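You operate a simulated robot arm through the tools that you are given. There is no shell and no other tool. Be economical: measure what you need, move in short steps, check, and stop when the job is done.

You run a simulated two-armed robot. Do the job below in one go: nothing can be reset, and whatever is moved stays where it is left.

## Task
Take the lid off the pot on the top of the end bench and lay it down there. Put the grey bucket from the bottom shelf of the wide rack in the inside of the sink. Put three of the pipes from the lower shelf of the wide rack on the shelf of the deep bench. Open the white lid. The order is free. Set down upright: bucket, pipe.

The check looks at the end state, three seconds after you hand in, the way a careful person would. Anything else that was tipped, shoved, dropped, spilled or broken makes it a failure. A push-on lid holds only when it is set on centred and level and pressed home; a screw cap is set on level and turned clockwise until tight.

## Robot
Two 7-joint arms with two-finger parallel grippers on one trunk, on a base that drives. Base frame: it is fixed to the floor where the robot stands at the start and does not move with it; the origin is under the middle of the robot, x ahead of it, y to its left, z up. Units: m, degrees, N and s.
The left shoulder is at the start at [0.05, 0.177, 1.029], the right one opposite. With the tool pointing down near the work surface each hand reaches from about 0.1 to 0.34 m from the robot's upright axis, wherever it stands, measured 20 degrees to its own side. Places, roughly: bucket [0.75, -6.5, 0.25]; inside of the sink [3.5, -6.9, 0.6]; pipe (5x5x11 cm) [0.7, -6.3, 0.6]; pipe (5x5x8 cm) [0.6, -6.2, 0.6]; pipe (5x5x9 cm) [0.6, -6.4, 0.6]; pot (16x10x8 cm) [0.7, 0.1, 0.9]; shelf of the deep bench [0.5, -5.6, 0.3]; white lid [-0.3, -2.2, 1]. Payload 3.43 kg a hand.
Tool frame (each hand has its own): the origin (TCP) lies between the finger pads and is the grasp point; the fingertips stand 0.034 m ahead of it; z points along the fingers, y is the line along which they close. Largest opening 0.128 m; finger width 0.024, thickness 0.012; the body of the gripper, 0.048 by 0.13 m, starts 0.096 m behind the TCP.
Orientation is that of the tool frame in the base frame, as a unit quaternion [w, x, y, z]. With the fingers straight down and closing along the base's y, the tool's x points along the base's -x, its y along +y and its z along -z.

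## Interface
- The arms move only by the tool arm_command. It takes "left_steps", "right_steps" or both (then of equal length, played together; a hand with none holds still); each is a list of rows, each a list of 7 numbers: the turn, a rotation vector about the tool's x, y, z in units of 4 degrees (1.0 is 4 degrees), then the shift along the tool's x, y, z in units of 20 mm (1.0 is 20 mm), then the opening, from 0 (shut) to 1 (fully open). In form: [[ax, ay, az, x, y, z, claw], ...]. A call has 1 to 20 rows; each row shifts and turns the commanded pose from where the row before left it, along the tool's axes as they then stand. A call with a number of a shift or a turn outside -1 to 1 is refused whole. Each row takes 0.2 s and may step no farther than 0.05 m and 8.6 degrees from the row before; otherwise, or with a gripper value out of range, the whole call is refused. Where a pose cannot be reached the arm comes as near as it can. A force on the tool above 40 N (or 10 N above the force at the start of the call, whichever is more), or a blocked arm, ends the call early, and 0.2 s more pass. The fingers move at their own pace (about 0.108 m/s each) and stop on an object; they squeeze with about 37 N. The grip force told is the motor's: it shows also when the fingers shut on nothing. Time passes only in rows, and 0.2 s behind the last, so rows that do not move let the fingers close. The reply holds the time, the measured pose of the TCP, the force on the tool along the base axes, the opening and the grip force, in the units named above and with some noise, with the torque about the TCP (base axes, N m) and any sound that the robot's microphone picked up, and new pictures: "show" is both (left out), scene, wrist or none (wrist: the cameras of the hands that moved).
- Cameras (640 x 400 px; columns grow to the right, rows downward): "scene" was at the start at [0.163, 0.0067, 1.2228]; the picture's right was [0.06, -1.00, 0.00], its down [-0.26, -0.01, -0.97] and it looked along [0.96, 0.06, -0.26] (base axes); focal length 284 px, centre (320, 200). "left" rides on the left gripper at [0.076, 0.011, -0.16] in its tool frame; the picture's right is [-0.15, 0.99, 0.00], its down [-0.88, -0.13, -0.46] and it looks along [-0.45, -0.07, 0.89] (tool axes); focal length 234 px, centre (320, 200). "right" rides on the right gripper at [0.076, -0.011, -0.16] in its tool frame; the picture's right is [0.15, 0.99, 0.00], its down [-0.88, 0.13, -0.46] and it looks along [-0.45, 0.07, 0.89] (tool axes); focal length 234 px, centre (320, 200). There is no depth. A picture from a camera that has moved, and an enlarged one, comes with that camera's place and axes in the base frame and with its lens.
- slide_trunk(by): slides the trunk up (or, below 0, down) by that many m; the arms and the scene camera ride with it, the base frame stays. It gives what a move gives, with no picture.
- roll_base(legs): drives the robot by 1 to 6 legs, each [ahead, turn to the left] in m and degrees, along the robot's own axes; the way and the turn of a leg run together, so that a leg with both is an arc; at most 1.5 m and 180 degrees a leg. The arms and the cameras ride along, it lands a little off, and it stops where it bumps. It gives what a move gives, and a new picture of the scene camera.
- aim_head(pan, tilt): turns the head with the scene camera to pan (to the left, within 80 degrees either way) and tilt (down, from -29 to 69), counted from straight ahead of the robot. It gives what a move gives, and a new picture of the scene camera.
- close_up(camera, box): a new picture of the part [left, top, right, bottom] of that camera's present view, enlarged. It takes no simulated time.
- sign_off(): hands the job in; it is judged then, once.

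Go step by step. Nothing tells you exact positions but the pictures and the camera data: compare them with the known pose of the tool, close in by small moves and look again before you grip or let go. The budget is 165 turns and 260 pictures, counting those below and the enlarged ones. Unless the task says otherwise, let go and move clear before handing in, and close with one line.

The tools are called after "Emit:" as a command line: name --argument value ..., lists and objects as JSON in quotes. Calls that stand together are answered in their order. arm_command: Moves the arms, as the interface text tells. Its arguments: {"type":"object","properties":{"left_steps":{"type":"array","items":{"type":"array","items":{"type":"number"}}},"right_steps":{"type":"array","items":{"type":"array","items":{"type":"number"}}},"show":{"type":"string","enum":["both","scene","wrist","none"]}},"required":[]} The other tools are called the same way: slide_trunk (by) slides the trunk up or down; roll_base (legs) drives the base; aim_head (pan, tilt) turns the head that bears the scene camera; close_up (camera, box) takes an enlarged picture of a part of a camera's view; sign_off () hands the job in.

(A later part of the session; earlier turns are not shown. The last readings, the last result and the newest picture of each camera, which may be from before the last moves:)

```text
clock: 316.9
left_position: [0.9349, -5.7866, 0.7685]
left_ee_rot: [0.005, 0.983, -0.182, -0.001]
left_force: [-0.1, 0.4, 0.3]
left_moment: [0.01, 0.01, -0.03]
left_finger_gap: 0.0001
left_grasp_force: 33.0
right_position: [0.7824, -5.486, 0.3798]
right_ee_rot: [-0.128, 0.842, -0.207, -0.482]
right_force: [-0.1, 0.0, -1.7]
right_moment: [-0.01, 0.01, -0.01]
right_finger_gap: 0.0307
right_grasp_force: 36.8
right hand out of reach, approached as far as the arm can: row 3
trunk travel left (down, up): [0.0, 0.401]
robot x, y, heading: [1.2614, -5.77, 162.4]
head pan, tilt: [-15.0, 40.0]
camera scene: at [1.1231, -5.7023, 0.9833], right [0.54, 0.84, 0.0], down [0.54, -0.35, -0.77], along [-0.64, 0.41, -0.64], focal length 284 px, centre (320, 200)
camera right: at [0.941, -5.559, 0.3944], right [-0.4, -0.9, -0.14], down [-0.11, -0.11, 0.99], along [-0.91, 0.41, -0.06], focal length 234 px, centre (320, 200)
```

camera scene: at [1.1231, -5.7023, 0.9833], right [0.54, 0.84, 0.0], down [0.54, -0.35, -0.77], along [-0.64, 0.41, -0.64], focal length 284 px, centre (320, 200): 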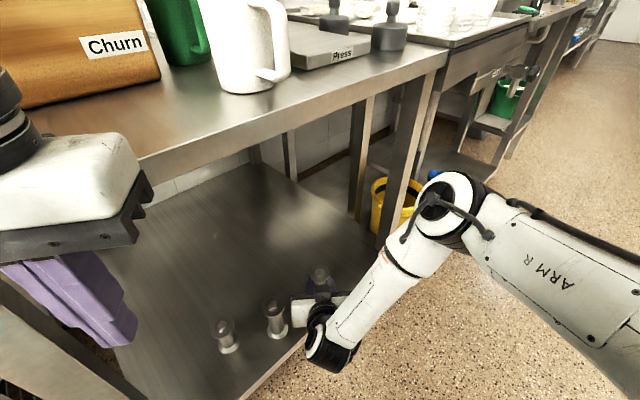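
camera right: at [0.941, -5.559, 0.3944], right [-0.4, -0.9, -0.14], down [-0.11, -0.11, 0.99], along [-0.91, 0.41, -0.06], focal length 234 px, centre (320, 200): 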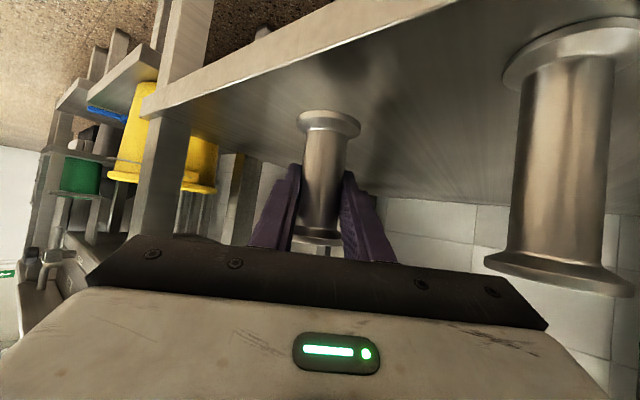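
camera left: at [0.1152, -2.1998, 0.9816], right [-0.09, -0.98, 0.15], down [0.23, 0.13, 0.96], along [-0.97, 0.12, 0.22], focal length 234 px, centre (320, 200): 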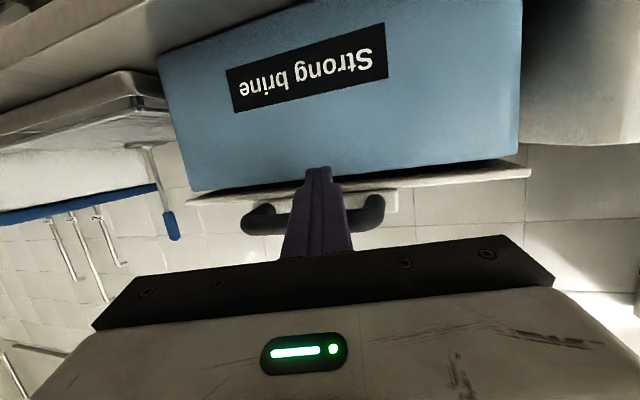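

I need 2.5 cm more downwards, but the arm is limited on its right side. I'll pull the left hand back a bit, rotate the base 5° more, and shift the hand left to compensate.

Emit:
arm_command --left_steps '[[0, 0, 0, 1, 0, 0, 0], [0, 0, 0, 1, 0, 0, 0]]' --show "none"

Emit:
roll_base --legs '[[0, -5]]'

Emit:
arm_command --right_steps '[[0, 0, 0, 0, 0.7, 0, 0], [0, 0, 0, 0, 0.7, 0, 0], [0, 0, 0, 0, 0.7, 0, 0], [0, 0, 0, 0.2, 0, 0.12, 0], [0, 0, 0, 0.2, 0, 0.12, 0]]' --show "wrist"

```text
clock: 317.5
left_position: [0.9711, -5.8004, 0.7686]
left_ee_rot: [0.004, 0.983, -0.182, -0.001]
left_force: [-0.2, -0.4, -0.7]
left_moment: [-0.01, -0.01, -0.01]
left_finger_gap: 0.0
left_grasp_force: 33.0
right_position: [0.7832, -5.4862, 0.3799]
right_ee_rot: [-0.128, 0.841, -0.208, -0.482]
right_force: [0.0, -0.6, -2.2]
right_moment: [0.0, 0.01, -0.03]
right_finger_gap: 0.0307
right_grasp_force: 36.7
trunk travel left (down, up): [0.0, 0.401]
robot x, y, heading: [1.2617, -5.7686, 162.5]
head pan, tilt: [-15.0, 40.0]
```

```text
clock: 318.4
left_position: [0.9696, -5.7764, 0.7666]
left_ee_rot: [0.003, 0.975, -0.223, -0.002]
left_force: [0.8, 0.2, 0.2]
left_moment: [0.02, 0.02, 0.03]
left_finger_gap: 0.0
left_grasp_force: 32.8
right_position: [0.808, -5.4452, 0.3805]
right_ee_rot: [-0.148, 0.832, -0.242, -0.477]
right_force: [0.1, -0.1, -1.5]
right_moment: [0.0, 0.01, 0.01]
right_finger_gap: 0.0303
right_grasp_force: 37.4
trunk travel left (down, up): [0.0, 0.401]
robot x, y, heading: [1.2608, -5.7741, 157.3]
head pan, tilt: [-15.0, 40.0]
camera scene: at [1.1293, -5.6907, 0.9833], right [0.61, 0.79, 0.0], down [0.51, -0.39, -0.77], along [-0.61, 0.47, -0.64], focal length 284 px, centre (320, 200)
```

scene: 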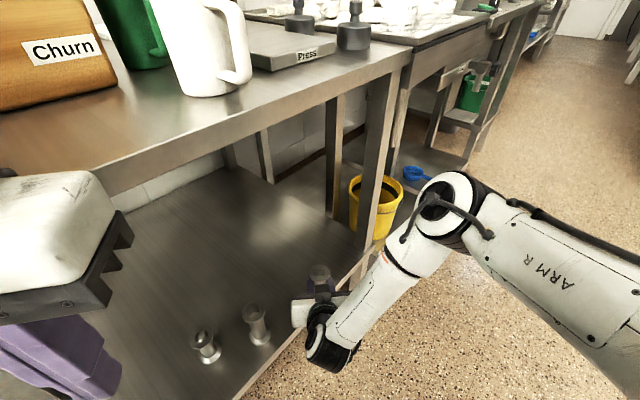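

```text
clock: 319.6
left_position: [0.9697, -5.7764, 0.7685]
left_ee_rot: [0.004, 0.975, -0.223, -0.001]
left_force: [0.4, 0.6, 0.0]
left_moment: [0.01, -0.02, -0.02]
left_finger_gap: 0.0
left_grasp_force: 33.3
right_position: [0.7837, -5.4817, 0.3713]
right_ee_rot: [-0.149, 0.831, -0.243, -0.477]
right_force: [-1.0, -0.4, -1.5]
right_moment: [0.02, 0.02, 0.01]
right_finger_gap: 0.0304
right_grasp_force: 36.7
trunk travel left (down, up): [0.0, 0.401]
robot x, y, heading: [1.2622, -5.7714, 157.6]
head pan, tilt: [-15.0, 40.0]
camera right: at [0.9363, -5.5686, 0.3849], right [-0.48, -0.87, -0.14], down [-0.12, -0.1, 0.99], along [-0.87, 0.49, -0.06], focal length 234 px, centre (320, 200)
```

right: 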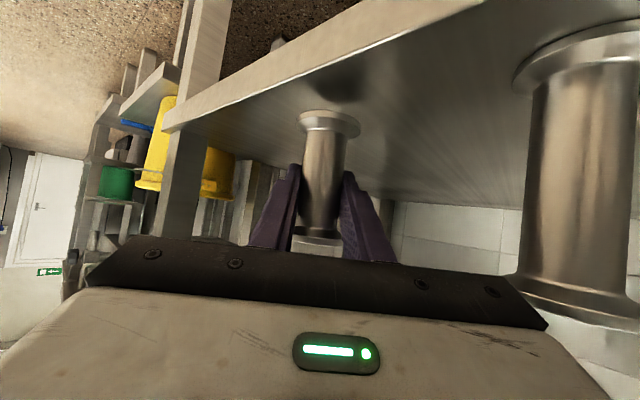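

Reach is fine now and clearance to the first pipe is about 2 cm. I'll lower to contact.

Emit:
arm_command --right_steps '[[0, 0, 0, 0.17, 0, 0.1, 0], [0, 0, 0, 0.17, 0, 0.1, 0], [0, 0, 0, 0.13, 0, 0.07, 0], [0, 0, 0, 0.13, 0, 0.07, 0], [0, 0, 0, 0.1, 0, 0.05, 0]]' --show "wrist"

```text
clock: 320.8
left_position: [0.9708, -5.7759, 0.7691]
left_ee_rot: [0.004, 0.975, -0.224, -0.001]
left_force: [-0.3, -0.1, 0.0]
left_moment: [0.01, 0.0, 0.02]
left_finger_gap: 0.0002
left_grasp_force: 32.8
right_position: [0.7847, -5.4795, 0.3559]
right_ee_rot: [-0.15, 0.831, -0.244, -0.478]
right_force: [1.8, -0.2, 4.0]
right_moment: [-0.02, 0.04, 0.02]
right_finger_gap: 0.0305
right_grasp_force: 37.0
trunk travel left (down, up): [0.0, 0.401]
robot x, y, heading: [1.2599, -5.7714, 157.4]
head pan, tilt: [-15.0, 40.0]
camera right: at [0.9371, -5.567, 0.3688], right [-0.48, -0.87, -0.14], down [-0.12, -0.1, 0.99], along [-0.87, 0.49, -0.05], focal length 234 px, centre (320, 200)
```

right: 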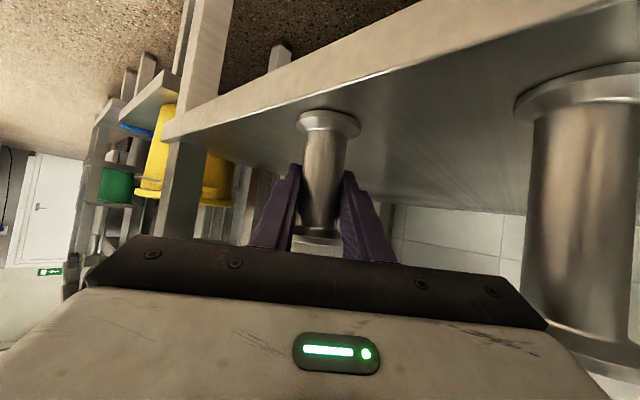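

Contact begins, but the pipe is only about 2 cm from the shelf's edge. I'll raise it 1 cm, move 3 cm further in, and set it down again.

Emit:
arm_command --right_steps '[[0, 0, 0, -0.43, 0, -0.25, 0], [0, 0, 0, -0.49, 0, 0.87, 0], [0, 0, 0, -0.25, 0, 0.43, 0], [0, 0, 0, 0.2, 0, 0.12, 0], [0, 0, 0, 0.2, 0, 0.12, 0], [0, 0, 0, 0.13, 0, 0.07, 0]]' --show "wrist"

```text
clock: 322.2
left_position: [0.9706, -5.7762, 0.7695]
left_ee_rot: [0.004, 0.975, -0.224, -0.003]
left_force: [-0.4, -0.1, -0.4]
left_moment: [0.02, 0.02, 0.0]
left_finger_gap: 0.0
left_grasp_force: 33.0
right_position: [0.7601, -5.4642, 0.3544]
right_ee_rot: [-0.149, 0.83, -0.243, -0.479]
right_force: [5.9, -2.2, 14.6]
right_moment: [-0.32, 0.08, 0.06]
right_finger_gap: 0.0306
right_grasp_force: 37.2
trunk travel left (down, up): [0.0, 0.401]
robot x, y, heading: [1.265, -5.7761, 157.2]
head pan, tilt: [-15.0, 40.0]
camera right: at [0.9114, -5.5513, 0.3681], right [-0.48, -0.87, -0.14], down [-0.11, -0.1, 0.99], along [-0.87, 0.49, -0.05], focal length 234 px, centre (320, 200)
```

right: 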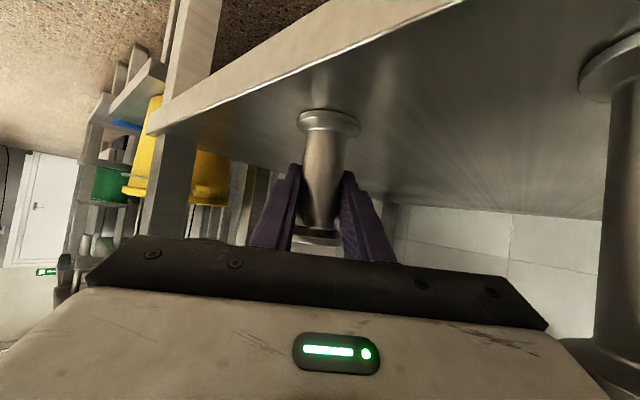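

It's standing with firm contact. I'll open, withdraw and look.

Emit:
arm_command --right_steps '[[0, 0, 0, -0.05, 0, -0.03, 0.2], [0, 0, 0, 0, 0, 0, 0.5], [0, 0, 0, 0, 0, 0, 0.5], [0, 0, 0, -0.05, 0, -0.6, 0.5], [0, 0, 0, 0, 0, -1, 0.5], [0, 0, 0, 0, 0, -1, 0.5], [0, 0, 0, 0, 0, -1, 0.5], [0, 0, 0, 0, 0, -1, 0.5], [0, 0, 0, 0, 0, -1, 0.5], [0, 0, 0, 0, 0, -1, 0.5], [0, 0, 0, -0.6, 0, -0.8, 0.5], [0, 0, 0, -0.87, 0, -0.49, 0.5], [0, 0, 0, -0.87, 0, -0.49, 0.5], [0, 0, 0, -0.87, 0, -0.49, 0.5], [0, 0, 0, -0.87, 0, -0.49, 0.5], [0, 0, 0, -0.87, 0, -0.49, 0.5]]'

```text
clock: 325.6
left_position: [0.9686, -5.7753, 0.7678]
left_ee_rot: [0.005, 0.975, -0.222, -0.002]
left_force: [-0.5, 0.4, 0.7]
left_moment: [0.03, 0.02, 0.0]
left_finger_gap: 0.0001
left_grasp_force: 33.1
right_position: [0.8593, -5.5328, 0.5384]
right_ee_rot: [-0.148, 0.832, -0.243, -0.477]
right_force: [-0.1, 0.8, 0.5]
right_moment: [0.01, -0.02, 0.0]
right_finger_gap: 0.0639
right_grasp_force: 0.1
trunk travel left (down, up): [0.0, 0.401]
robot x, y, heading: [1.2606, -5.7693, 157.7]
head pan, tilt: [-15.0, 40.0]
camera scene: at [1.1294, -5.6908, 0.9833], right [0.61, 0.79, 0.0], down [0.51, -0.39, -0.77], along [-0.61, 0.47, -0.64], focal length 284 px, centre (320, 200)
camera right: at [1.0111, -5.6201, 0.5515], right [-0.48, -0.87, -0.14], down [-0.12, -0.1, 0.99], along [-0.87, 0.49, -0.06], focal length 234 px, centre (320, 200)
```

scene: 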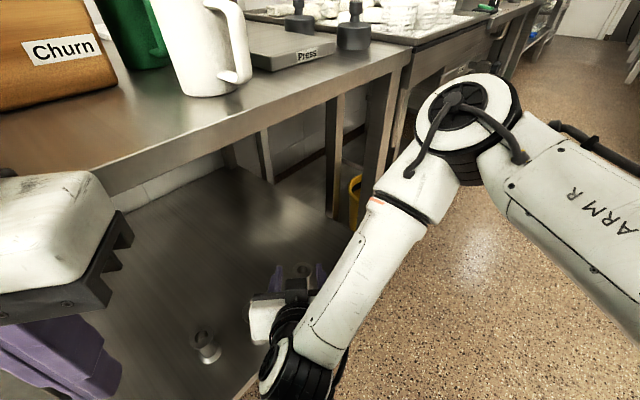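
right: 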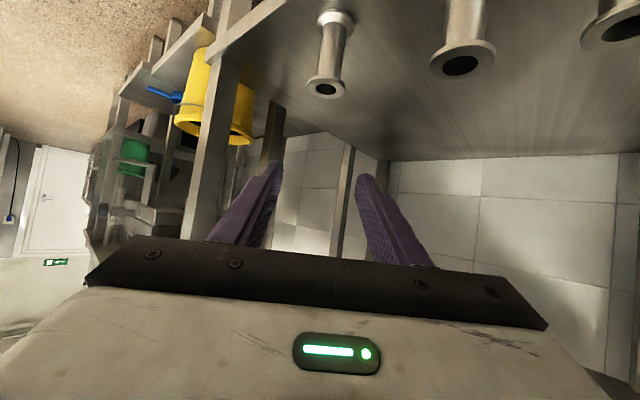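

All three pipes stand on the shelf. Next is the grey bucket at about [0.69, -6.265] with its rim at z ≈ 0.36; I'll back out and move south, staying clear of the rack.

Emit:
roll_base --legs '[[-0.35, 0], [0, 97], [0.38, 0], [0, -90]]'

Emit:
aim_head --pan 20 --tilt 40

```text
clock: 337.8
left_position: [1.1869, -6.3061, 0.7686]
left_ee_rot: [0.003, 0.985, -0.172, -0.002]
left_force: [-0.2, -0.4, -0.1]
left_moment: [-0.01, 0.02, 0.01]
left_finger_gap: 0.0
left_grasp_force: 32.5
right_position: [1.052, -6.0749, 0.5369]
right_ee_rot: [-0.125, 0.843, -0.201, -0.483]
right_force: [0.2, 0.8, 0.1]
right_moment: [-0.03, 0.0, -0.01]
right_finger_gap: 0.064
right_grasp_force: 0.1
trunk travel left (down, up): [0.0, 0.401]
robot x, y, heading: [1.478, -6.268, 163.6]
head pan, tilt: [-15.0, 40.0]
camera scene: at [1.3371, -6.2039, 0.9834], right [0.52, 0.85, 0.0], down [0.55, -0.34, -0.77], along [-0.65, 0.4, -0.64], focal length 284 px, centre (320, 200)
```

scene: 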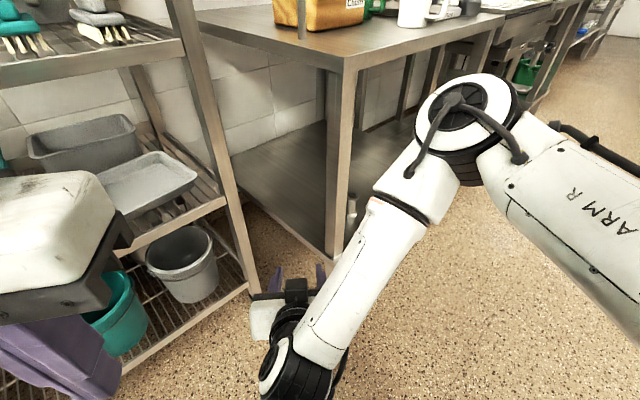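

```text
clock: 338.8
left_position: [1.1873, -6.3049, 0.768]
left_ee_rot: [0.004, 0.985, -0.173, -0.002]
left_force: [-0.2, -0.6, 0.4]
left_moment: [0.01, -0.04, 0.04]
left_finger_gap: 0.0
left_grasp_force: 33.2
right_position: [1.0523, -6.0748, 0.5374]
right_ee_rot: [-0.124, 0.843, -0.2, -0.483]
right_force: [0.0, -0.5, -0.8]
right_moment: [0.03, 0.0, -0.02]
right_finger_gap: 0.0638
right_grasp_force: 0.0
trunk travel left (down, up): [0.0, 0.401]
robot x, y, heading: [1.4782, -6.2685, 163.3]
head pan, tilt: [20.0, 40.0]
camera scene: at [1.3246, -6.2534, 0.9834], right [-0.06, 1.0, 0.0], down [0.64, 0.04, -0.77], along [-0.76, -0.04, -0.64], focal length 284 px, centre (320, 200)
```

scene: 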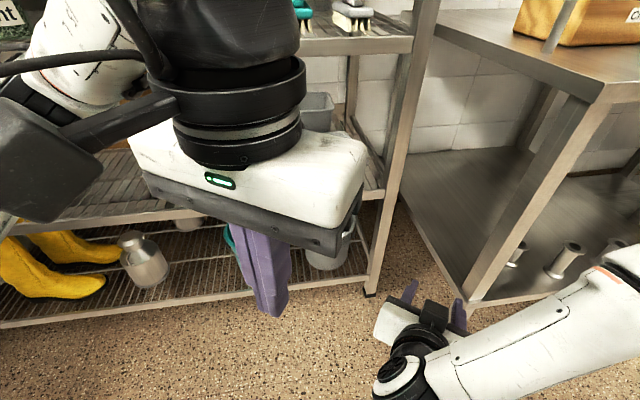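

The view confirms the grey bucket's rim centre at about [0.697, -6.264]. I'll zigzag a little south and east so I can reach its front-right rim from the front.

Emit:
roll_base --legs '[[-0.38, 0], [0, 32], [0.35, 0], [0, -33]]'

Emit:
aim_head --pan -5 --tilt 40

```text
clock: 346.2
left_position: [1.2109, -6.5146, 0.7687]
left_ee_rot: [0.004, 0.985, -0.17, -0.001]
left_force: [0.3, 0.0, -0.1]
left_moment: [-0.01, 0.0, 0.01]
left_finger_gap: 0.0001
left_grasp_force: 32.9
right_position: [1.0743, -6.2844, 0.5369]
right_ee_rot: [-0.122, 0.844, -0.197, -0.484]
right_force: [-0.2, -1.0, 0.6]
right_moment: [0.01, 0.01, 0.02]
right_finger_gap: 0.0639
right_grasp_force: 0.0
trunk travel left (down, up): [0.0, 0.401]
robot x, y, heading: [1.4989, -6.4818, 163.6]
head pan, tilt: [20.0, 40.0]
camera scene: at [1.3472, -6.4624, 0.9833], right [-0.06, 1.0, 0.0], down [0.64, 0.04, -0.77], along [-0.76, -0.05, -0.64], focal length 284 px, centre (320, 200)
```

scene: 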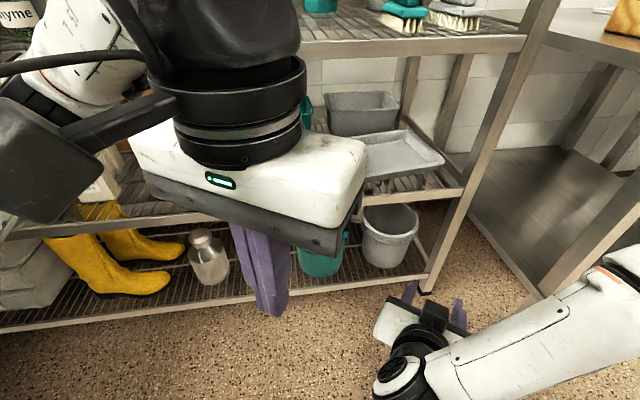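

```text
clock: 347.1
left_position: [1.2106, -6.5162, 0.768]
left_ee_rot: [0.004, 0.985, -0.17, -0.002]
left_force: [0.1, 0.0, 0.5]
left_moment: [-0.02, 0.03, 0.02]
left_finger_gap: 0.0001
left_grasp_force: 32.7
right_position: [1.0738, -6.2854, 0.5362]
right_ee_rot: [-0.122, 0.843, -0.198, -0.484]
right_force: [0.3, -0.2, -0.8]
right_moment: [0.03, 0.0, 0.04]
right_finger_gap: 0.0638
right_grasp_force: 0.1
trunk travel left (down, up): [0.0, 0.401]
robot x, y, heading: [1.499, -6.4766, 163.8]
head pan, tilt: [-5.0, 40.0]
camera scene: at [1.3529, -6.4261, 0.9834], right [0.36, 0.93, 0.0], down [0.6, -0.23, -0.77], along [-0.71, 0.28, -0.64], focal length 284 px, centre (320, 200)
```

scene: 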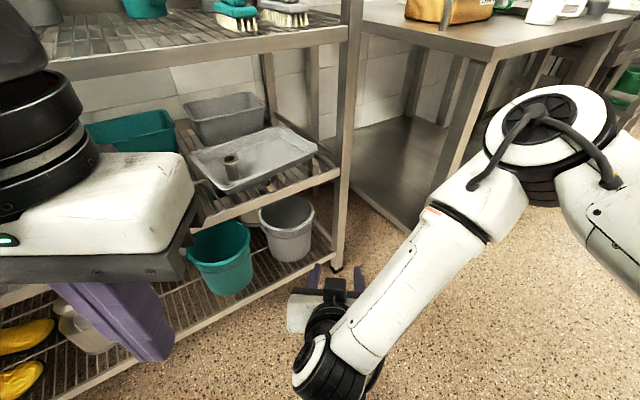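

Emit:
close_up --camera "scene" --box '[180, 170, 360, 300]'

Emit:
close_up --camera "right" --box '[0, 0, 640, 400]'

```text
3.08 times, centred on (270, 235) of scene
camera zoom: at [1.3529, -6.4261, 0.9834], right [0.36, 0.93, 0.0], down [0.6, -0.23, -0.77], along [-0.71, 0.28, -0.64], focal length 874 px, centre (474, 92)
```

zoom: 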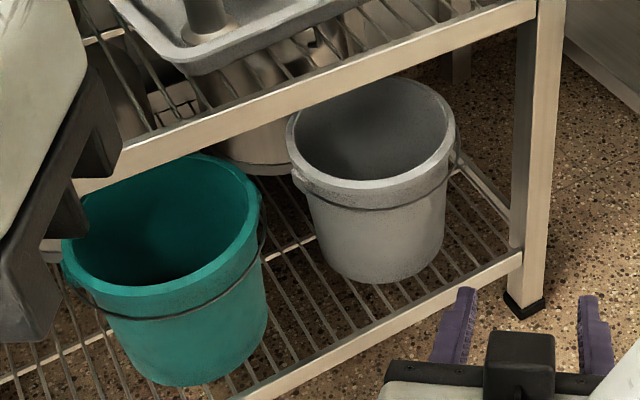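

```text
1.00 times, centred on (320, 200) of right
camera zoom: at [1.2339, -6.3552, 0.5513], right [-0.38, -0.91, -0.14], down [-0.11, -0.11, 0.99], along [-0.92, 0.39, -0.06], focal length 234 px, centre (320, 200)
```

zoom: 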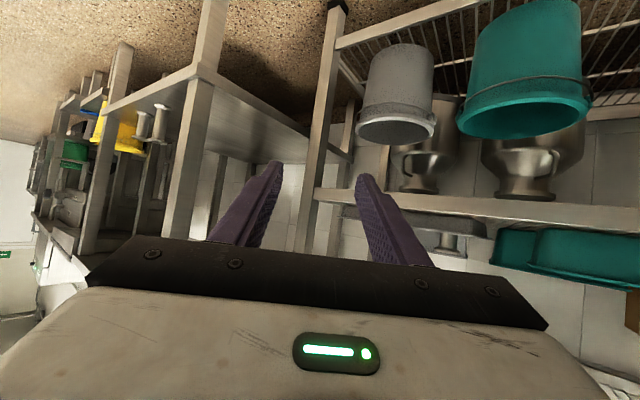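

The bucket's rim comes out lower and deeper on triangulating with the wrist camera: centre about [0.64, -6.266], z ≈ 0.305, with the handle pivots at its sides. I'll approach its front-right rim on a slant, so first I'll reposition the base.

Emit:
roll_base --legs '[[0, -59], [-0.24, 0], [0, 45]]'

Emit:
arm_command --right_steps '[[0.8, 0, 0.45, 0.87, 0, 0.49, 0.5], [0.8, 0, 0.45, 0.87, 0, 0.49, 0.5], [0.8, 0, 0.45, 0.87, 0, 0.49, 0.5], [0, 0, 0, 0.87, 0, 0.49, 0.5], [0, 0, 0, 0.87, 0, 0.49, 0.5], [0, 0, 0, 0.87, 0, 0.49, 0.5], [0, 0, 0, 0.87, 0, 0.49, 0.5], [0, 0, 0, 0.87, 0, 0.49, 0.5]]'

```text
clock: 353.6
left_position: [1.2613, -6.6617, 0.768]
left_ee_rot: [0.004, 0.953, -0.302, -0.003]
left_force: [0.0, 0.6, 0.1]
left_moment: [0.03, 0.02, 0.01]
left_finger_gap: 0.0
left_grasp_force: 33.5
right_position: [1.1918, -6.4027, 0.537]
right_ee_rot: [-0.187, 0.809, -0.311, -0.463]
right_force: [0.3, -0.9, 0.4]
right_moment: [0.01, -0.04, 0.02]
right_finger_gap: 0.0639
right_grasp_force: 0.0
trunk travel left (down, up): [0.0, 0.401]
robot x, y, heading: [1.5455, -6.7019, 147.9]
head pan, tilt: [-5.0, 40.0]
camera scene: at [1.4226, -6.6137, 0.9834], right [0.6, 0.8, 0.0], down [0.51, -0.39, -0.77], along [-0.61, 0.46, -0.64], focal length 284 px, centre (320, 200)
```

scene: 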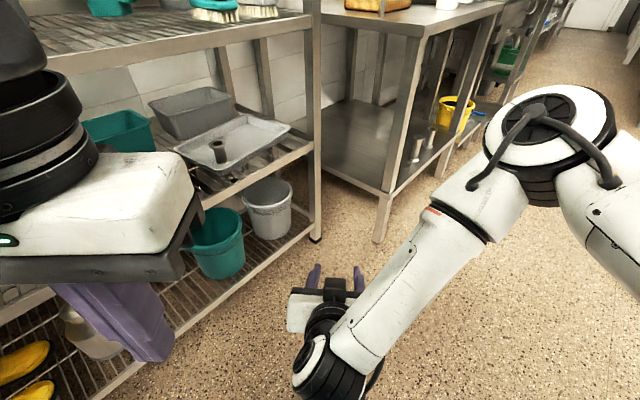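

```text
clock: 355.3
left_position: [1.2617, -6.6609, 0.7691]
left_ee_rot: [0.004, 0.953, -0.302, -0.004]
left_force: [-0.3, -0.4, -0.2]
left_moment: [0.02, -0.02, 0.01]
left_finger_gap: 0.0
left_grasp_force: 33.1
right_position: [1.1953, -6.4052, 0.3963]
right_ee_rot: [-0.233, 0.777, -0.383, -0.443]
right_force: [5.2, 3.2, 18.6]
right_moment: [-2.8, -2.18, 1.09]
right_finger_gap: 0.064
right_grasp_force: 0.1
trunk travel left (down, up): [0.0, 0.401]
robot x, y, heading: [1.551, -6.7008, 148.2]
head pan, tilt: [-5.0, 40.0]
stopped in row 8 (right hand): the force on the tool passed its limit (the readings are from after the stop); the commanded pose is now the measured one
camera scene: at [1.4231, -6.6139, 0.9839], right [0.6, 0.8, 0.0], down [0.51, -0.39, -0.77], along [-0.61, 0.46, -0.64], focal length 284 px, centre (320, 200)
camera right: at [1.3079, -6.5394, 0.4096], right [-0.75, -0.65, -0.15], down [-0.15, -0.06, 0.99], along [-0.65, 0.76, -0.05], focal length 234 px, centre (320, 200)
```

scene: 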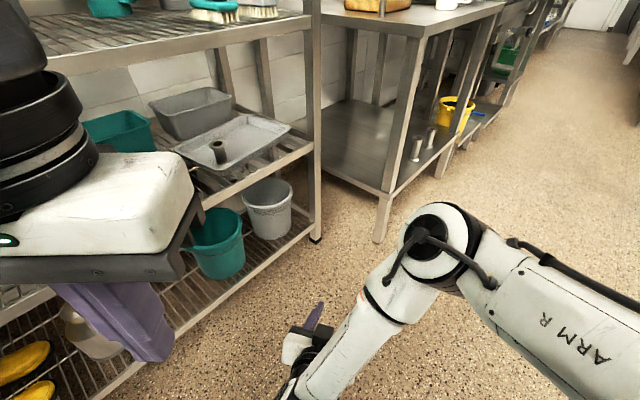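
right: 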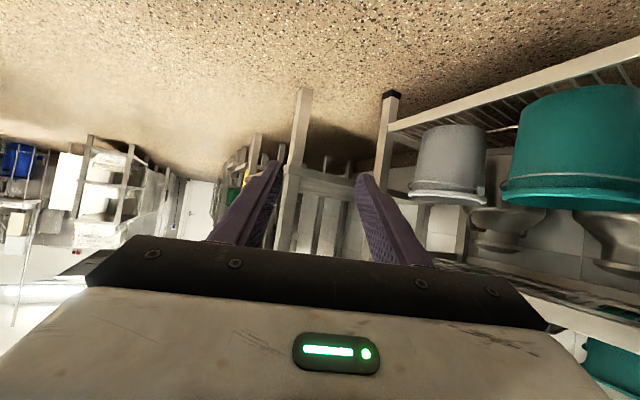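

My own wrist camera grazed the robot base (the hand was too close in). I'll raise 2 cm, move the hand forward and left, then roll closer.

Emit:
arm_command --right_steps '[[0, 0, 0, -0.87, 0, -0.49, 0.5], [0, 0, 0, -0.21, 0.97, 0.37, 0.5], [0, 0, 0, -0.21, 0.97, 0.37, 0.5], [0, 0, 0, -0.21, 0.97, 0.37, 0.5], [0, 0, 0, -0.21, 0.97, 0.37, 0.5]]' --show "none"

Emit:
roll_base --legs '[[0.36, 0]]'

Emit:
close_up --camera "right" --box '[0, 0, 640, 400]'

```text
clock: 356.5
left_position: [1.2617, -6.6609, 0.7679]
left_ee_rot: [0.003, 0.953, -0.302, -0.002]
left_force: [0.5, 0.7, 0.6]
left_moment: [0.01, 0.01, 0.03]
left_finger_gap: 0.0
left_grasp_force: 31.9
right_position: [1.112, -6.423, 0.4139]
right_ee_rot: [-0.234, 0.776, -0.384, -0.443]
right_force: [0.5, 0.3, 0.5]
right_moment: [-0.03, -0.01, 0.02]
right_finger_gap: 0.0637
right_grasp_force: 0.0
trunk travel left (down, up): [0.0, 0.401]
robot x, y, heading: [1.5548, -6.7044, 148.3]
head pan, tilt: [-5.0, 40.0]
```

```text
clock: 358.2
left_position: [1.0816, -6.5457, 0.7701]
left_ee_rot: [0.007, 0.957, -0.291, 0.006]
left_force: [-0.4, 0.5, -0.2]
left_moment: [0.0, 0.02, -0.01]
left_finger_gap: 0.0
left_grasp_force: 33.4
right_position: [0.9264, -6.3067, 0.4212]
right_ee_rot: [-0.23, 0.773, -0.383, -0.45]
right_force: [0.4, -0.1, 0.3]
right_moment: [-0.01, 0.02, -0.02]
right_finger_gap: 0.064
right_grasp_force: 0.2
trunk travel left (down, up): [0.0, 0.401]
robot x, y, heading: [1.3665, -6.5824, 149.1]
head pan, tilt: [-5.0, 40.0]
stopped in leg 1: the robot was blocked; the commanded pose is now the measured one
camera scene: at [1.2483, -6.4955, 0.9863], right [0.59, 0.81, -0.01], down [0.51, -0.38, -0.77], along [-0.63, 0.45, -0.63], focal length 284 px, centre (320, 200)
```

scene: 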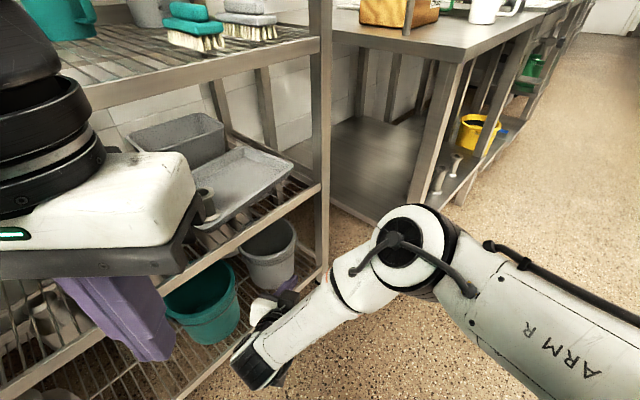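

```text
1.00 times, centred on (320, 200) of right
camera zoom: at [1.0399, -6.4418, 0.4328], right [-0.75, -0.65, -0.14], down [-0.13, -0.06, 0.99], along [-0.65, 0.76, -0.04], focal length 234 px, centre (320, 200)
```

zoom: 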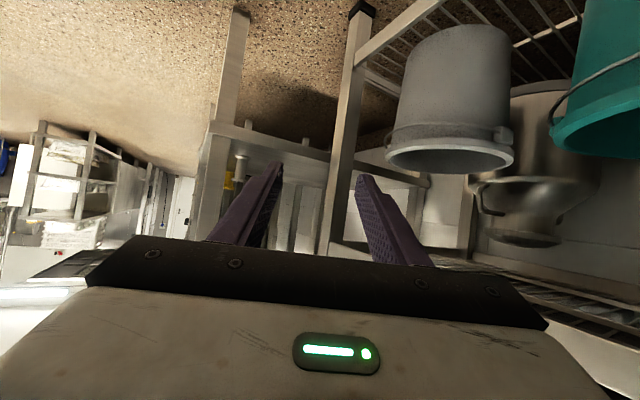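

The left elbow met the rack front, so a slanted stance is out. The wrist view shows the handle pivots at the bucket's sides, so I'll face the rack squarely and yaw only the hand towards the front-right rim.

Emit:
roll_base --legs '[[-0.25, 0], [0, -48], [0.427, 0], [0, 73]]'

Emit:
arm_command --right_steps '[[0.87, 0, 0.49, 0, 0, 0, 0.5], [0.87, 0, 0.49, 0, 0, 0, 0.5]]' --show "wrist"

Emit:
close_up --camera "scene" --box '[0, 0, 640, 400]'

```text
clock: 367.6
left_position: [1.2106, -6.3925, 0.7638]
left_ee_rot: [0.002, 0.998, -0.064, 0.015]
left_force: [-0.3, 0.0, 0.3]
left_moment: [0.03, 0.02, -0.02]
left_finger_gap: 0.0
left_grasp_force: 32.7
right_position: [0.9693, -6.2478, 0.4138]
right_ee_rot: [-0.125, 0.843, -0.194, -0.486]
right_force: [0.3, -0.1, 0.3]
right_moment: [0.01, 0.01, 0.01]
right_finger_gap: 0.0639
right_grasp_force: 0.0
trunk travel left (down, up): [0.0, 0.401]
robot x, y, heading: [1.4848, -6.2966, 175.2]
head pan, tilt: [-5.0, 40.0]
camera scene: at [1.3346, -6.2757, 0.9833], right [0.17, 0.99, 0.0], down [0.63, -0.11, -0.77], along [-0.76, 0.13, -0.64], focal length 284 px, centre (320, 200)
```

scene: 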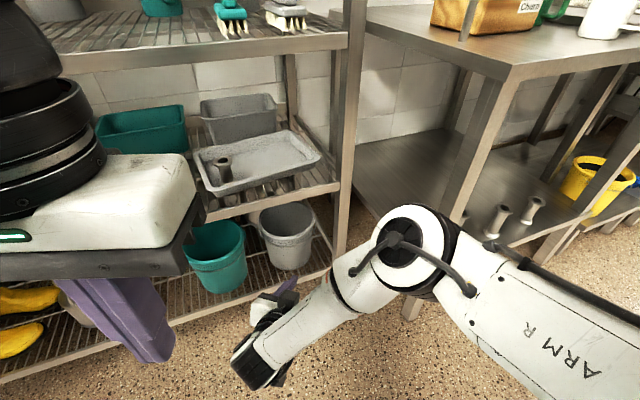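

```text
clock: 368.1
left_position: [1.2105, -6.3922, 0.7641]
left_ee_rot: [0.001, 0.998, -0.065, 0.015]
left_force: [-0.2, -0.3, -0.5]
left_moment: [0.0, 0.01, -0.02]
left_finger_gap: 0.0
left_grasp_force: 33.0
right_position: [0.957, -6.2263, 0.4194]
right_ee_rot: [-0.167, 0.818, -0.267, -0.481]
right_force: [-0.1, -0.3, 0.2]
right_moment: [0.01, 0.0, -0.02]
right_finger_gap: 0.0643
right_grasp_force: 0.1
trunk travel left (down, up): [0.0, 0.401]
robot x, y, heading: [1.4881, -6.2964, 175.4]
head pan, tilt: [-5.0, 40.0]
camera right: at [1.1028, -6.3238, 0.4308], right [-0.53, -0.83, -0.14], down [-0.11, -0.1, 0.99], along [-0.84, 0.54, -0.03], focal length 234 px, centre (320, 200)
```

right: 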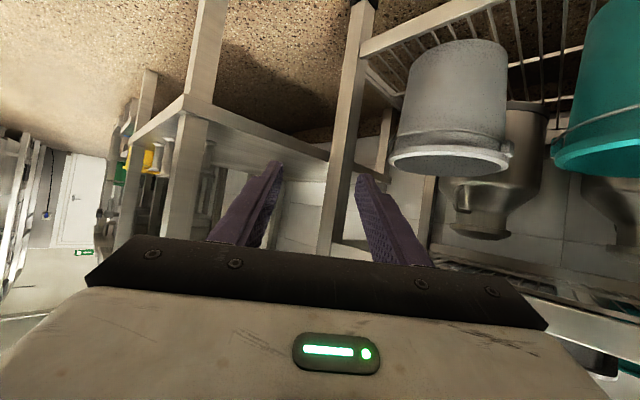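

```text
1.00 times, centred on (320, 200) of scene
camera zoom: at [1.3346, -6.2757, 0.9834], right [0.17, 0.99, 0.0], down [0.63, -0.11, -0.77], along [-0.76, 0.13, -0.64], focal length 284 px, centre (320, 200)
```

zoom: 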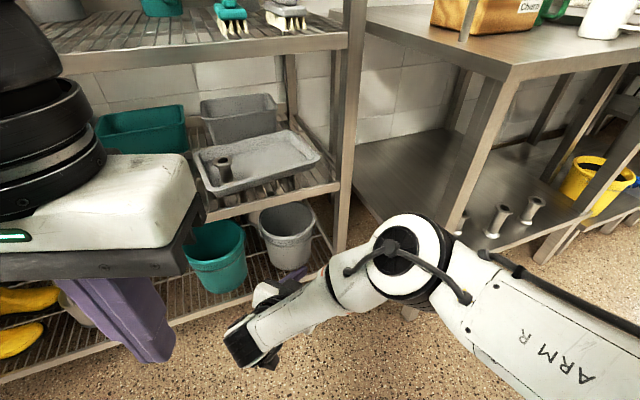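

The rim centre triangulates to [0.617, -6.27], z ≈ 0.31, radius about 0.097. I'll lower the hand to z ≈ 0.365 and roll in 0.2 m, stopping just short of the rim.

Emit:
arm_command --right_steps '[[0, 0, 0, 0.87, 0, 0.49, 0.5], [0, 0, 0, 0.87, 0, 0.49, 0.5], [0, 0, 0, 0.6, 0, 0.3, 0.5]]' --show "none"

Emit:
roll_base --legs '[[0.2, 0]]'

Emit:
close_up --camera "right" --box '[0, 0, 640, 400]'

```text
clock: 369.1
left_position: [1.2112, -6.3922, 0.7628]
left_ee_rot: [0.001, 0.998, -0.065, 0.015]
left_force: [0.7, 0.3, -0.2]
left_moment: [-0.01, 0.01, -0.01]
left_finger_gap: 0.0
left_grasp_force: 33.3
right_position: [0.9491, -6.1873, 0.3647]
right_ee_rot: [-0.189, 0.808, -0.279, -0.484]
right_force: [-0.4, -0.2, -0.7]
right_moment: [-0.01, -0.01, -0.01]
right_finger_gap: 0.064
right_grasp_force: 0.0
trunk travel left (down, up): [0.0, 0.401]
robot x, y, heading: [1.4848, -6.2992, 175.2]
head pan, tilt: [-5.0, 40.0]
stopped in row 3 (right hand): the arm was blocked; the commanded pose is now the measured one
```

```text
clock: 370.7
left_position: [1.0141, -6.3771, 0.7635]
left_ee_rot: [0.003, 0.998, -0.063, 0.015]
left_force: [0.1, 0.3, 0.0]
left_moment: [-0.01, 0.0, -0.01]
left_finger_gap: 0.0
left_grasp_force: 32.9
right_position: [0.7521, -6.174, 0.364]
right_ee_rot: [-0.189, 0.809, -0.278, -0.482]
right_force: [0.2, 0.4, -0.3]
right_moment: [-0.01, -0.03, -0.02]
right_finger_gap: 0.0639
right_grasp_force: 0.1
trunk travel left (down, up): [0.0, 0.401]
robot x, y, heading: [1.2927, -6.2811, 175.6]
head pan, tilt: [-5.0, 40.0]
camera scene: at [1.1381, -6.26, 0.9834], right [0.17, 0.99, 0.0], down [0.63, -0.11, -0.77], along [-0.76, 0.13, -0.64], focal length 284 px, centre (320, 200)
```

scene: 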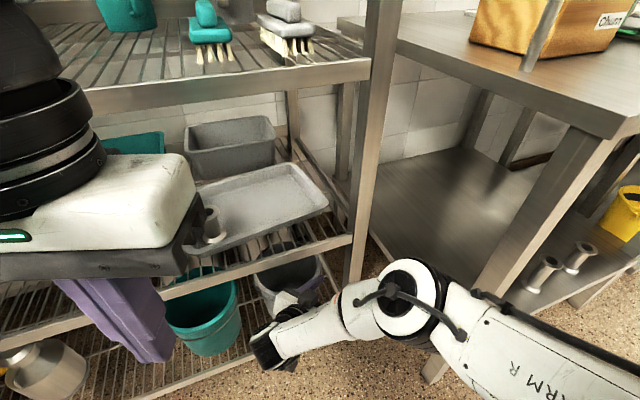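

```text
1.00 times, centred on (320, 200) of right
camera zoom: at [0.8942, -6.2765, 0.3706], right [-0.57, -0.81, -0.17], down [-0.11, -0.13, 0.99], along [-0.81, 0.58, -0.02], focal length 234 px, centre (320, 200)
```

zoom: 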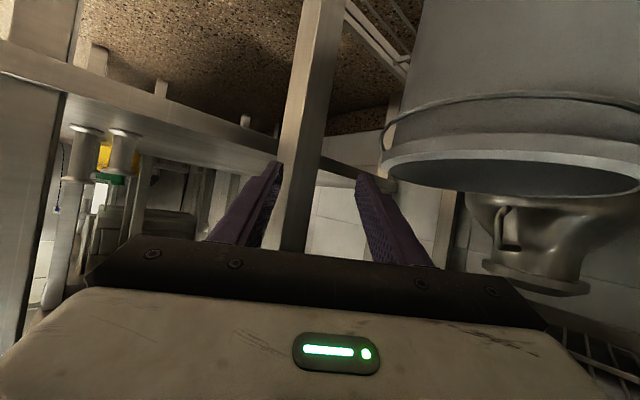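

The hand is 7 cm to the right of the line, near the rack post. I'll shift it left above the rim and look again.

Emit:
arm_command --right_steps '[[0, 0, 0, 0, 0.86, 0, 0.5], [0, 0, 0, 0, 0.86, 0, 0.5], [0, 0, 0, 0, 0.86, 0, 0.5], [0, 0, 0, 0, 0.86, 0, 0.5]]'

```text
clock: 371.4
left_position: [1.0145, -6.3786, 0.7632]
left_ee_rot: [0.001, 0.998, -0.062, 0.016]
left_force: [-0.1, 0.6, -0.8]
left_moment: [-0.01, 0.0, -0.02]
left_finger_gap: 0.0
left_grasp_force: 32.9
right_position: [0.7194, -6.1364, 0.3641]
right_ee_rot: [-0.224, 0.791, -0.312, -0.476]
right_force: [14.2, -3.8, 4.5]
right_moment: [0.3, 0.02, -0.68]
right_finger_gap: 0.0681
right_grasp_force: 3.7
right hand out of reach, approached as far as the arm can: row 3
trunk travel left (down, up): [0.0, 0.401]
robot x, y, heading: [1.2975, -6.2834, 175.2]
head pan, tilt: [-5.0, 40.0]
stopped in row 3 (right hand): the force on the tool passed its limit (the readings are from after the stop); the commanded pose is now the measured one
camera scene: at [1.1397, -6.2612, 0.9833], right [0.17, 0.99, 0.0], down [0.63, -0.11, -0.77], along [-0.76, 0.13, -0.64], focal length 284 px, centre (320, 200)
camera right: at [0.8506, -6.2534, 0.3678], right [-0.65, -0.74, -0.19], down [-0.12, -0.14, 0.98], along [-0.75, 0.66, 0.0], focal length 234 px, centre (320, 200)
```

scene: 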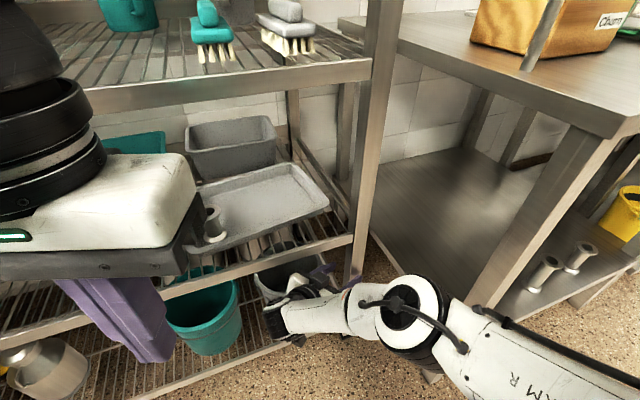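
right: 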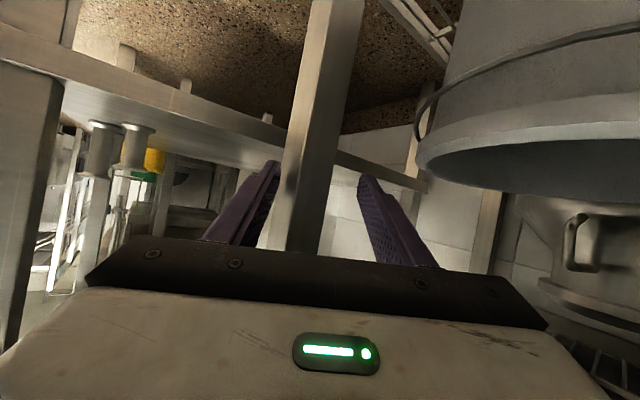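

The arm misbehaved at that wrist angle and the fingers now straddle the rack post. I'll retreat straight back along the fingers before anything else.

Emit:
arm_command --right_steps '[[0, 0, 0, 0, 0, -0.5, 0.8], [0, 0, 0, 0, 0, -0.8, 0.8], [0, 0, 0, 0, 0, -0.8, 0.8], [0, 0, 0, 0, 0, -0.8, 0.8], [0, 0, 0, 0, 0, -0.8, 0.8]]' --show "wrist"

```text
clock: 372.6
left_position: [1.0156, -6.3784, 0.7621]
left_ee_rot: [0.002, 0.998, -0.063, 0.016]
left_force: [-0.1, 0.4, -0.1]
left_moment: [-0.01, -0.01, -0.01]
left_finger_gap: 0.0
left_grasp_force: 32.8
right_position: [0.7634, -6.172, 0.3953]
right_ee_rot: [-0.231, 0.788, -0.315, -0.476]
right_force: [0.1, 0.0, 0.0]
right_moment: [0.03, -0.02, 0.05]
right_finger_gap: 0.1025
right_grasp_force: 0.0
trunk travel left (down, up): [0.0, 0.401]
robot x, y, heading: [1.2938, -6.283, 175.5]
head pan, tilt: [-5.0, 40.0]
camera right: at [0.8928, -6.2908, 0.3978], right [-0.66, -0.73, -0.19], down [-0.12, -0.15, 0.98], along [-0.74, 0.67, 0.01], focal length 234 px, centre (320, 200)
```

right: 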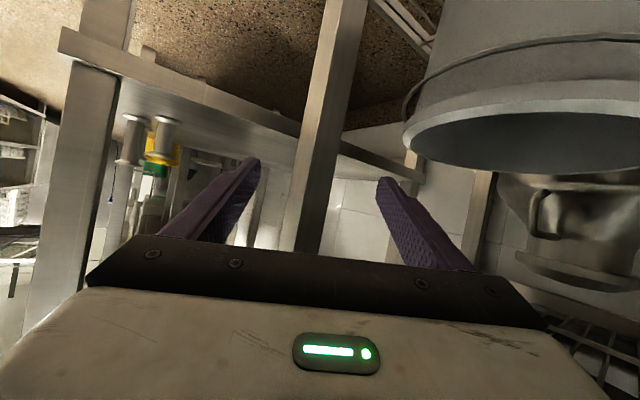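

Free of the post. I'll back off, yaw the right hand back towards straight ahead, and raise the left hand high so its elbow tucks in for a slightly slanted approach.

Emit:
roll_base --legs '[[-0.25, 0]]'

Emit:
arm_command --right_steps '[[0, 0, 0, -0.9, 0, -0.44, 0.5], [0, 0, 0, -0.9, 0, -0.44, 0.5], [0, 0, 0, -0.9, 0, -0.44, 0.5], [0, 0, 0, -0.9, 0, -0.44, 0.5], [-0.87, -0.06, -0.43, 0, 0, 0, 0.5], [-0.87, -0.06, -0.43, 0, 0, 0, 0.5], [-0.87, -0.06, -0.43, 0, 0, 0, 0.5], [-0.87, -0.06, -0.43, 0, 0, 0, 0.5], [-0.87, -0.06, -0.43, 0, 0, 0, 0.5], [-0.87, -0.06, -0.43, 0, 0, 0, 0.5], [-0.87, -0.06, -0.43, 0, 0, 0, 0.5], [-0.87, -0.06, -0.43, 0, 0, 0, 0.5], [0, 0, 0, 0, 0, 0, 0.5], [0, 0, 0, 0, 0, 0, 0.5], [0, 0, 0, 0, 0, 0, 0.5], [0, 0, 0, 0, 0, 0, 0.5], [0, 0, 0, 0, 0, 0, 0.5], [0, 0, 0, 0, 0, 0, 0.5]]' --left_steps '[[0, 0, 0, 0, 0.6, -1, 0], [0, 0, 0, 0, 0.6, -1, 0], [0, 0, 0, 0, 0.6, -1, 0], [0, 0, 0, 0, 0.6, -1, 0], [0, 0, 0, 0, 0.6, -1, 0], [0, 0, 0, 0, 0.6, -1, 0], [0, 0, 0, 0, 0.6, -1, 0], [0, 0, 0, 0, 0.6, -1, 0], [0, 0, 0, 0, 0.6, -1, 0], [0, 0, 0, 0, 0, -1, 0], [0, 0, 0, 0, 0, -1, 0], [0, 0, 0, 0, 0, -1, 0], [0, 0, 0, 0, 0, -1, 0], [0, 0, 0, 0, 0, -1, 0], [0, 0, 0, 0, 0, -1, 0], [0, 0, 0, 0, 0, -1, 0], [0, 0, 0, 0, 0, -1, 0], [0, 0, 0, 0, 0, -1, 0]]' --show "scene"

```text
clock: 374.4
left_position: [1.2666, -6.3985, 0.7636]
left_ee_rot: [0.001, 0.998, -0.061, 0.016]
left_force: [-0.4, -0.9, -0.7]
left_moment: [0.01, 0.02, -0.02]
left_finger_gap: 0.0001
left_grasp_force: 32.6
right_position: [1.0096, -6.1954, 0.3984]
right_ee_rot: [-0.226, 0.788, -0.314, -0.478]
right_force: [-0.3, -0.4, -0.5]
right_moment: [0.01, -0.01, -0.02]
right_finger_gap: 0.1022
right_grasp_force: 0.1
trunk travel left (down, up): [0.0, 0.401]
robot x, y, heading: [1.5448, -6.3023, 175.8]
head pan, tilt: [-5.0, 40.0]
camera scene: at [1.3897, -6.2809, 0.9833], right [0.16, 0.99, 0.0], down [0.63, -0.1, -0.77], along [-0.76, 0.12, -0.64], focal length 284 px, centre (320, 200)
```

scene: 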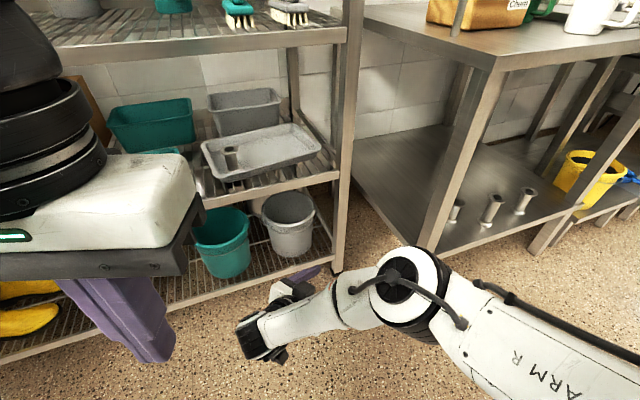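

```text
clock: 378.2
left_position: [1.2059, -6.4678, 1.0142]
left_ee_rot: [0.001, 0.998, -0.06, 0.015]
left_force: [-0.3, -0.5, -0.3]
left_moment: [0.0, 0.03, -0.02]
left_finger_gap: 0.0
left_grasp_force: 33.1
left hand out of reach, approached as far as the arm can: row 11, 12, 13, 14, 15, 16, 17, 18
right_position: [1.0074, -6.1991, 0.4781]
right_ee_rot: [-0.091, 0.843, -0.091, -0.523]
right_force: [-0.6, 0.2, -0.6]
right_moment: [0.0, 0.0, 0.0]
right_finger_gap: 0.064
right_grasp_force: 0.1
trunk travel left (down, up): [0.0, 0.401]
robot x, y, heading: [1.543, -6.3037, 175.6]
head pan, tilt: [-5.0, 40.0]
camera scene: at [1.3898, -6.2809, 0.9833], right [0.16, 0.99, 0.0], down [0.63, -0.1, -0.77], along [-0.76, 0.12, -0.64], focal length 284 px, centre (320, 200)
```

scene: 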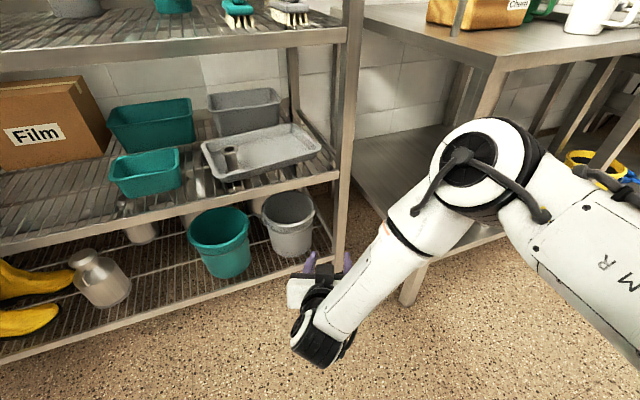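

The left arm is up and my view is clear. I'll reposition to heading 165°, in line with the bucket's right-front rim.

Emit:
roll_base --legs '[[0, -66], [-0.17, 0], [0, 55], [0.2, 0]]'

Emit:
close_up --camera "right" --box '[0, 0, 640, 400]'

```text
clock: 386.1
left_position: [1.0458, -6.4764, 1.0134]
left_ee_rot: [0.003, 0.982, -0.188, 0.016]
left_force: [0.7, -0.1, -0.5]
left_moment: [-0.01, 0.01, 0.02]
left_finger_gap: 0.0
left_grasp_force: 33.2
right_position: [0.9216, -6.1658, 0.4781]
right_ee_rot: [-0.157, 0.825, -0.197, -0.506]
right_force: [-0.5, 0.3, 0.2]
right_moment: [0.02, 0.0, 0.01]
right_finger_gap: 0.0641
right_grasp_force: 0.0
trunk travel left (down, up): [0.0, 0.401]
robot x, y, heading: [1.4161, -6.4025, 161.1]
head pan, tilt: [-5.0, 40.0]
camera scene: at [1.2702, -6.3416, 0.9834], right [0.41, 0.91, 0.0], down [0.59, -0.26, -0.77], along [-0.7, 0.31, -0.64], focal length 284 px, centre (320, 200)
```

scene: 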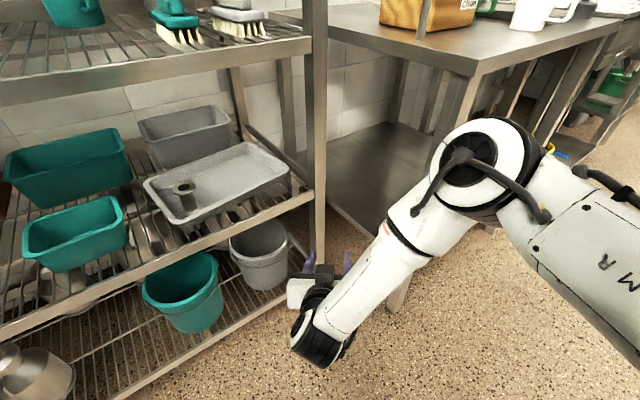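

```text
1.00 times, centred on (320, 200) of right
camera zoom: at [1.0799, -6.2413, 0.4804], right [-0.42, -0.89, -0.19], down [-0.07, -0.18, 0.98], along [-0.91, 0.42, 0.01], focal length 234 px, centre (320, 200)
```

zoom: 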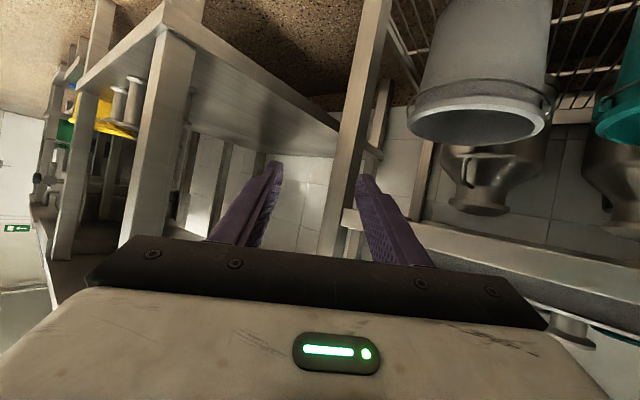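

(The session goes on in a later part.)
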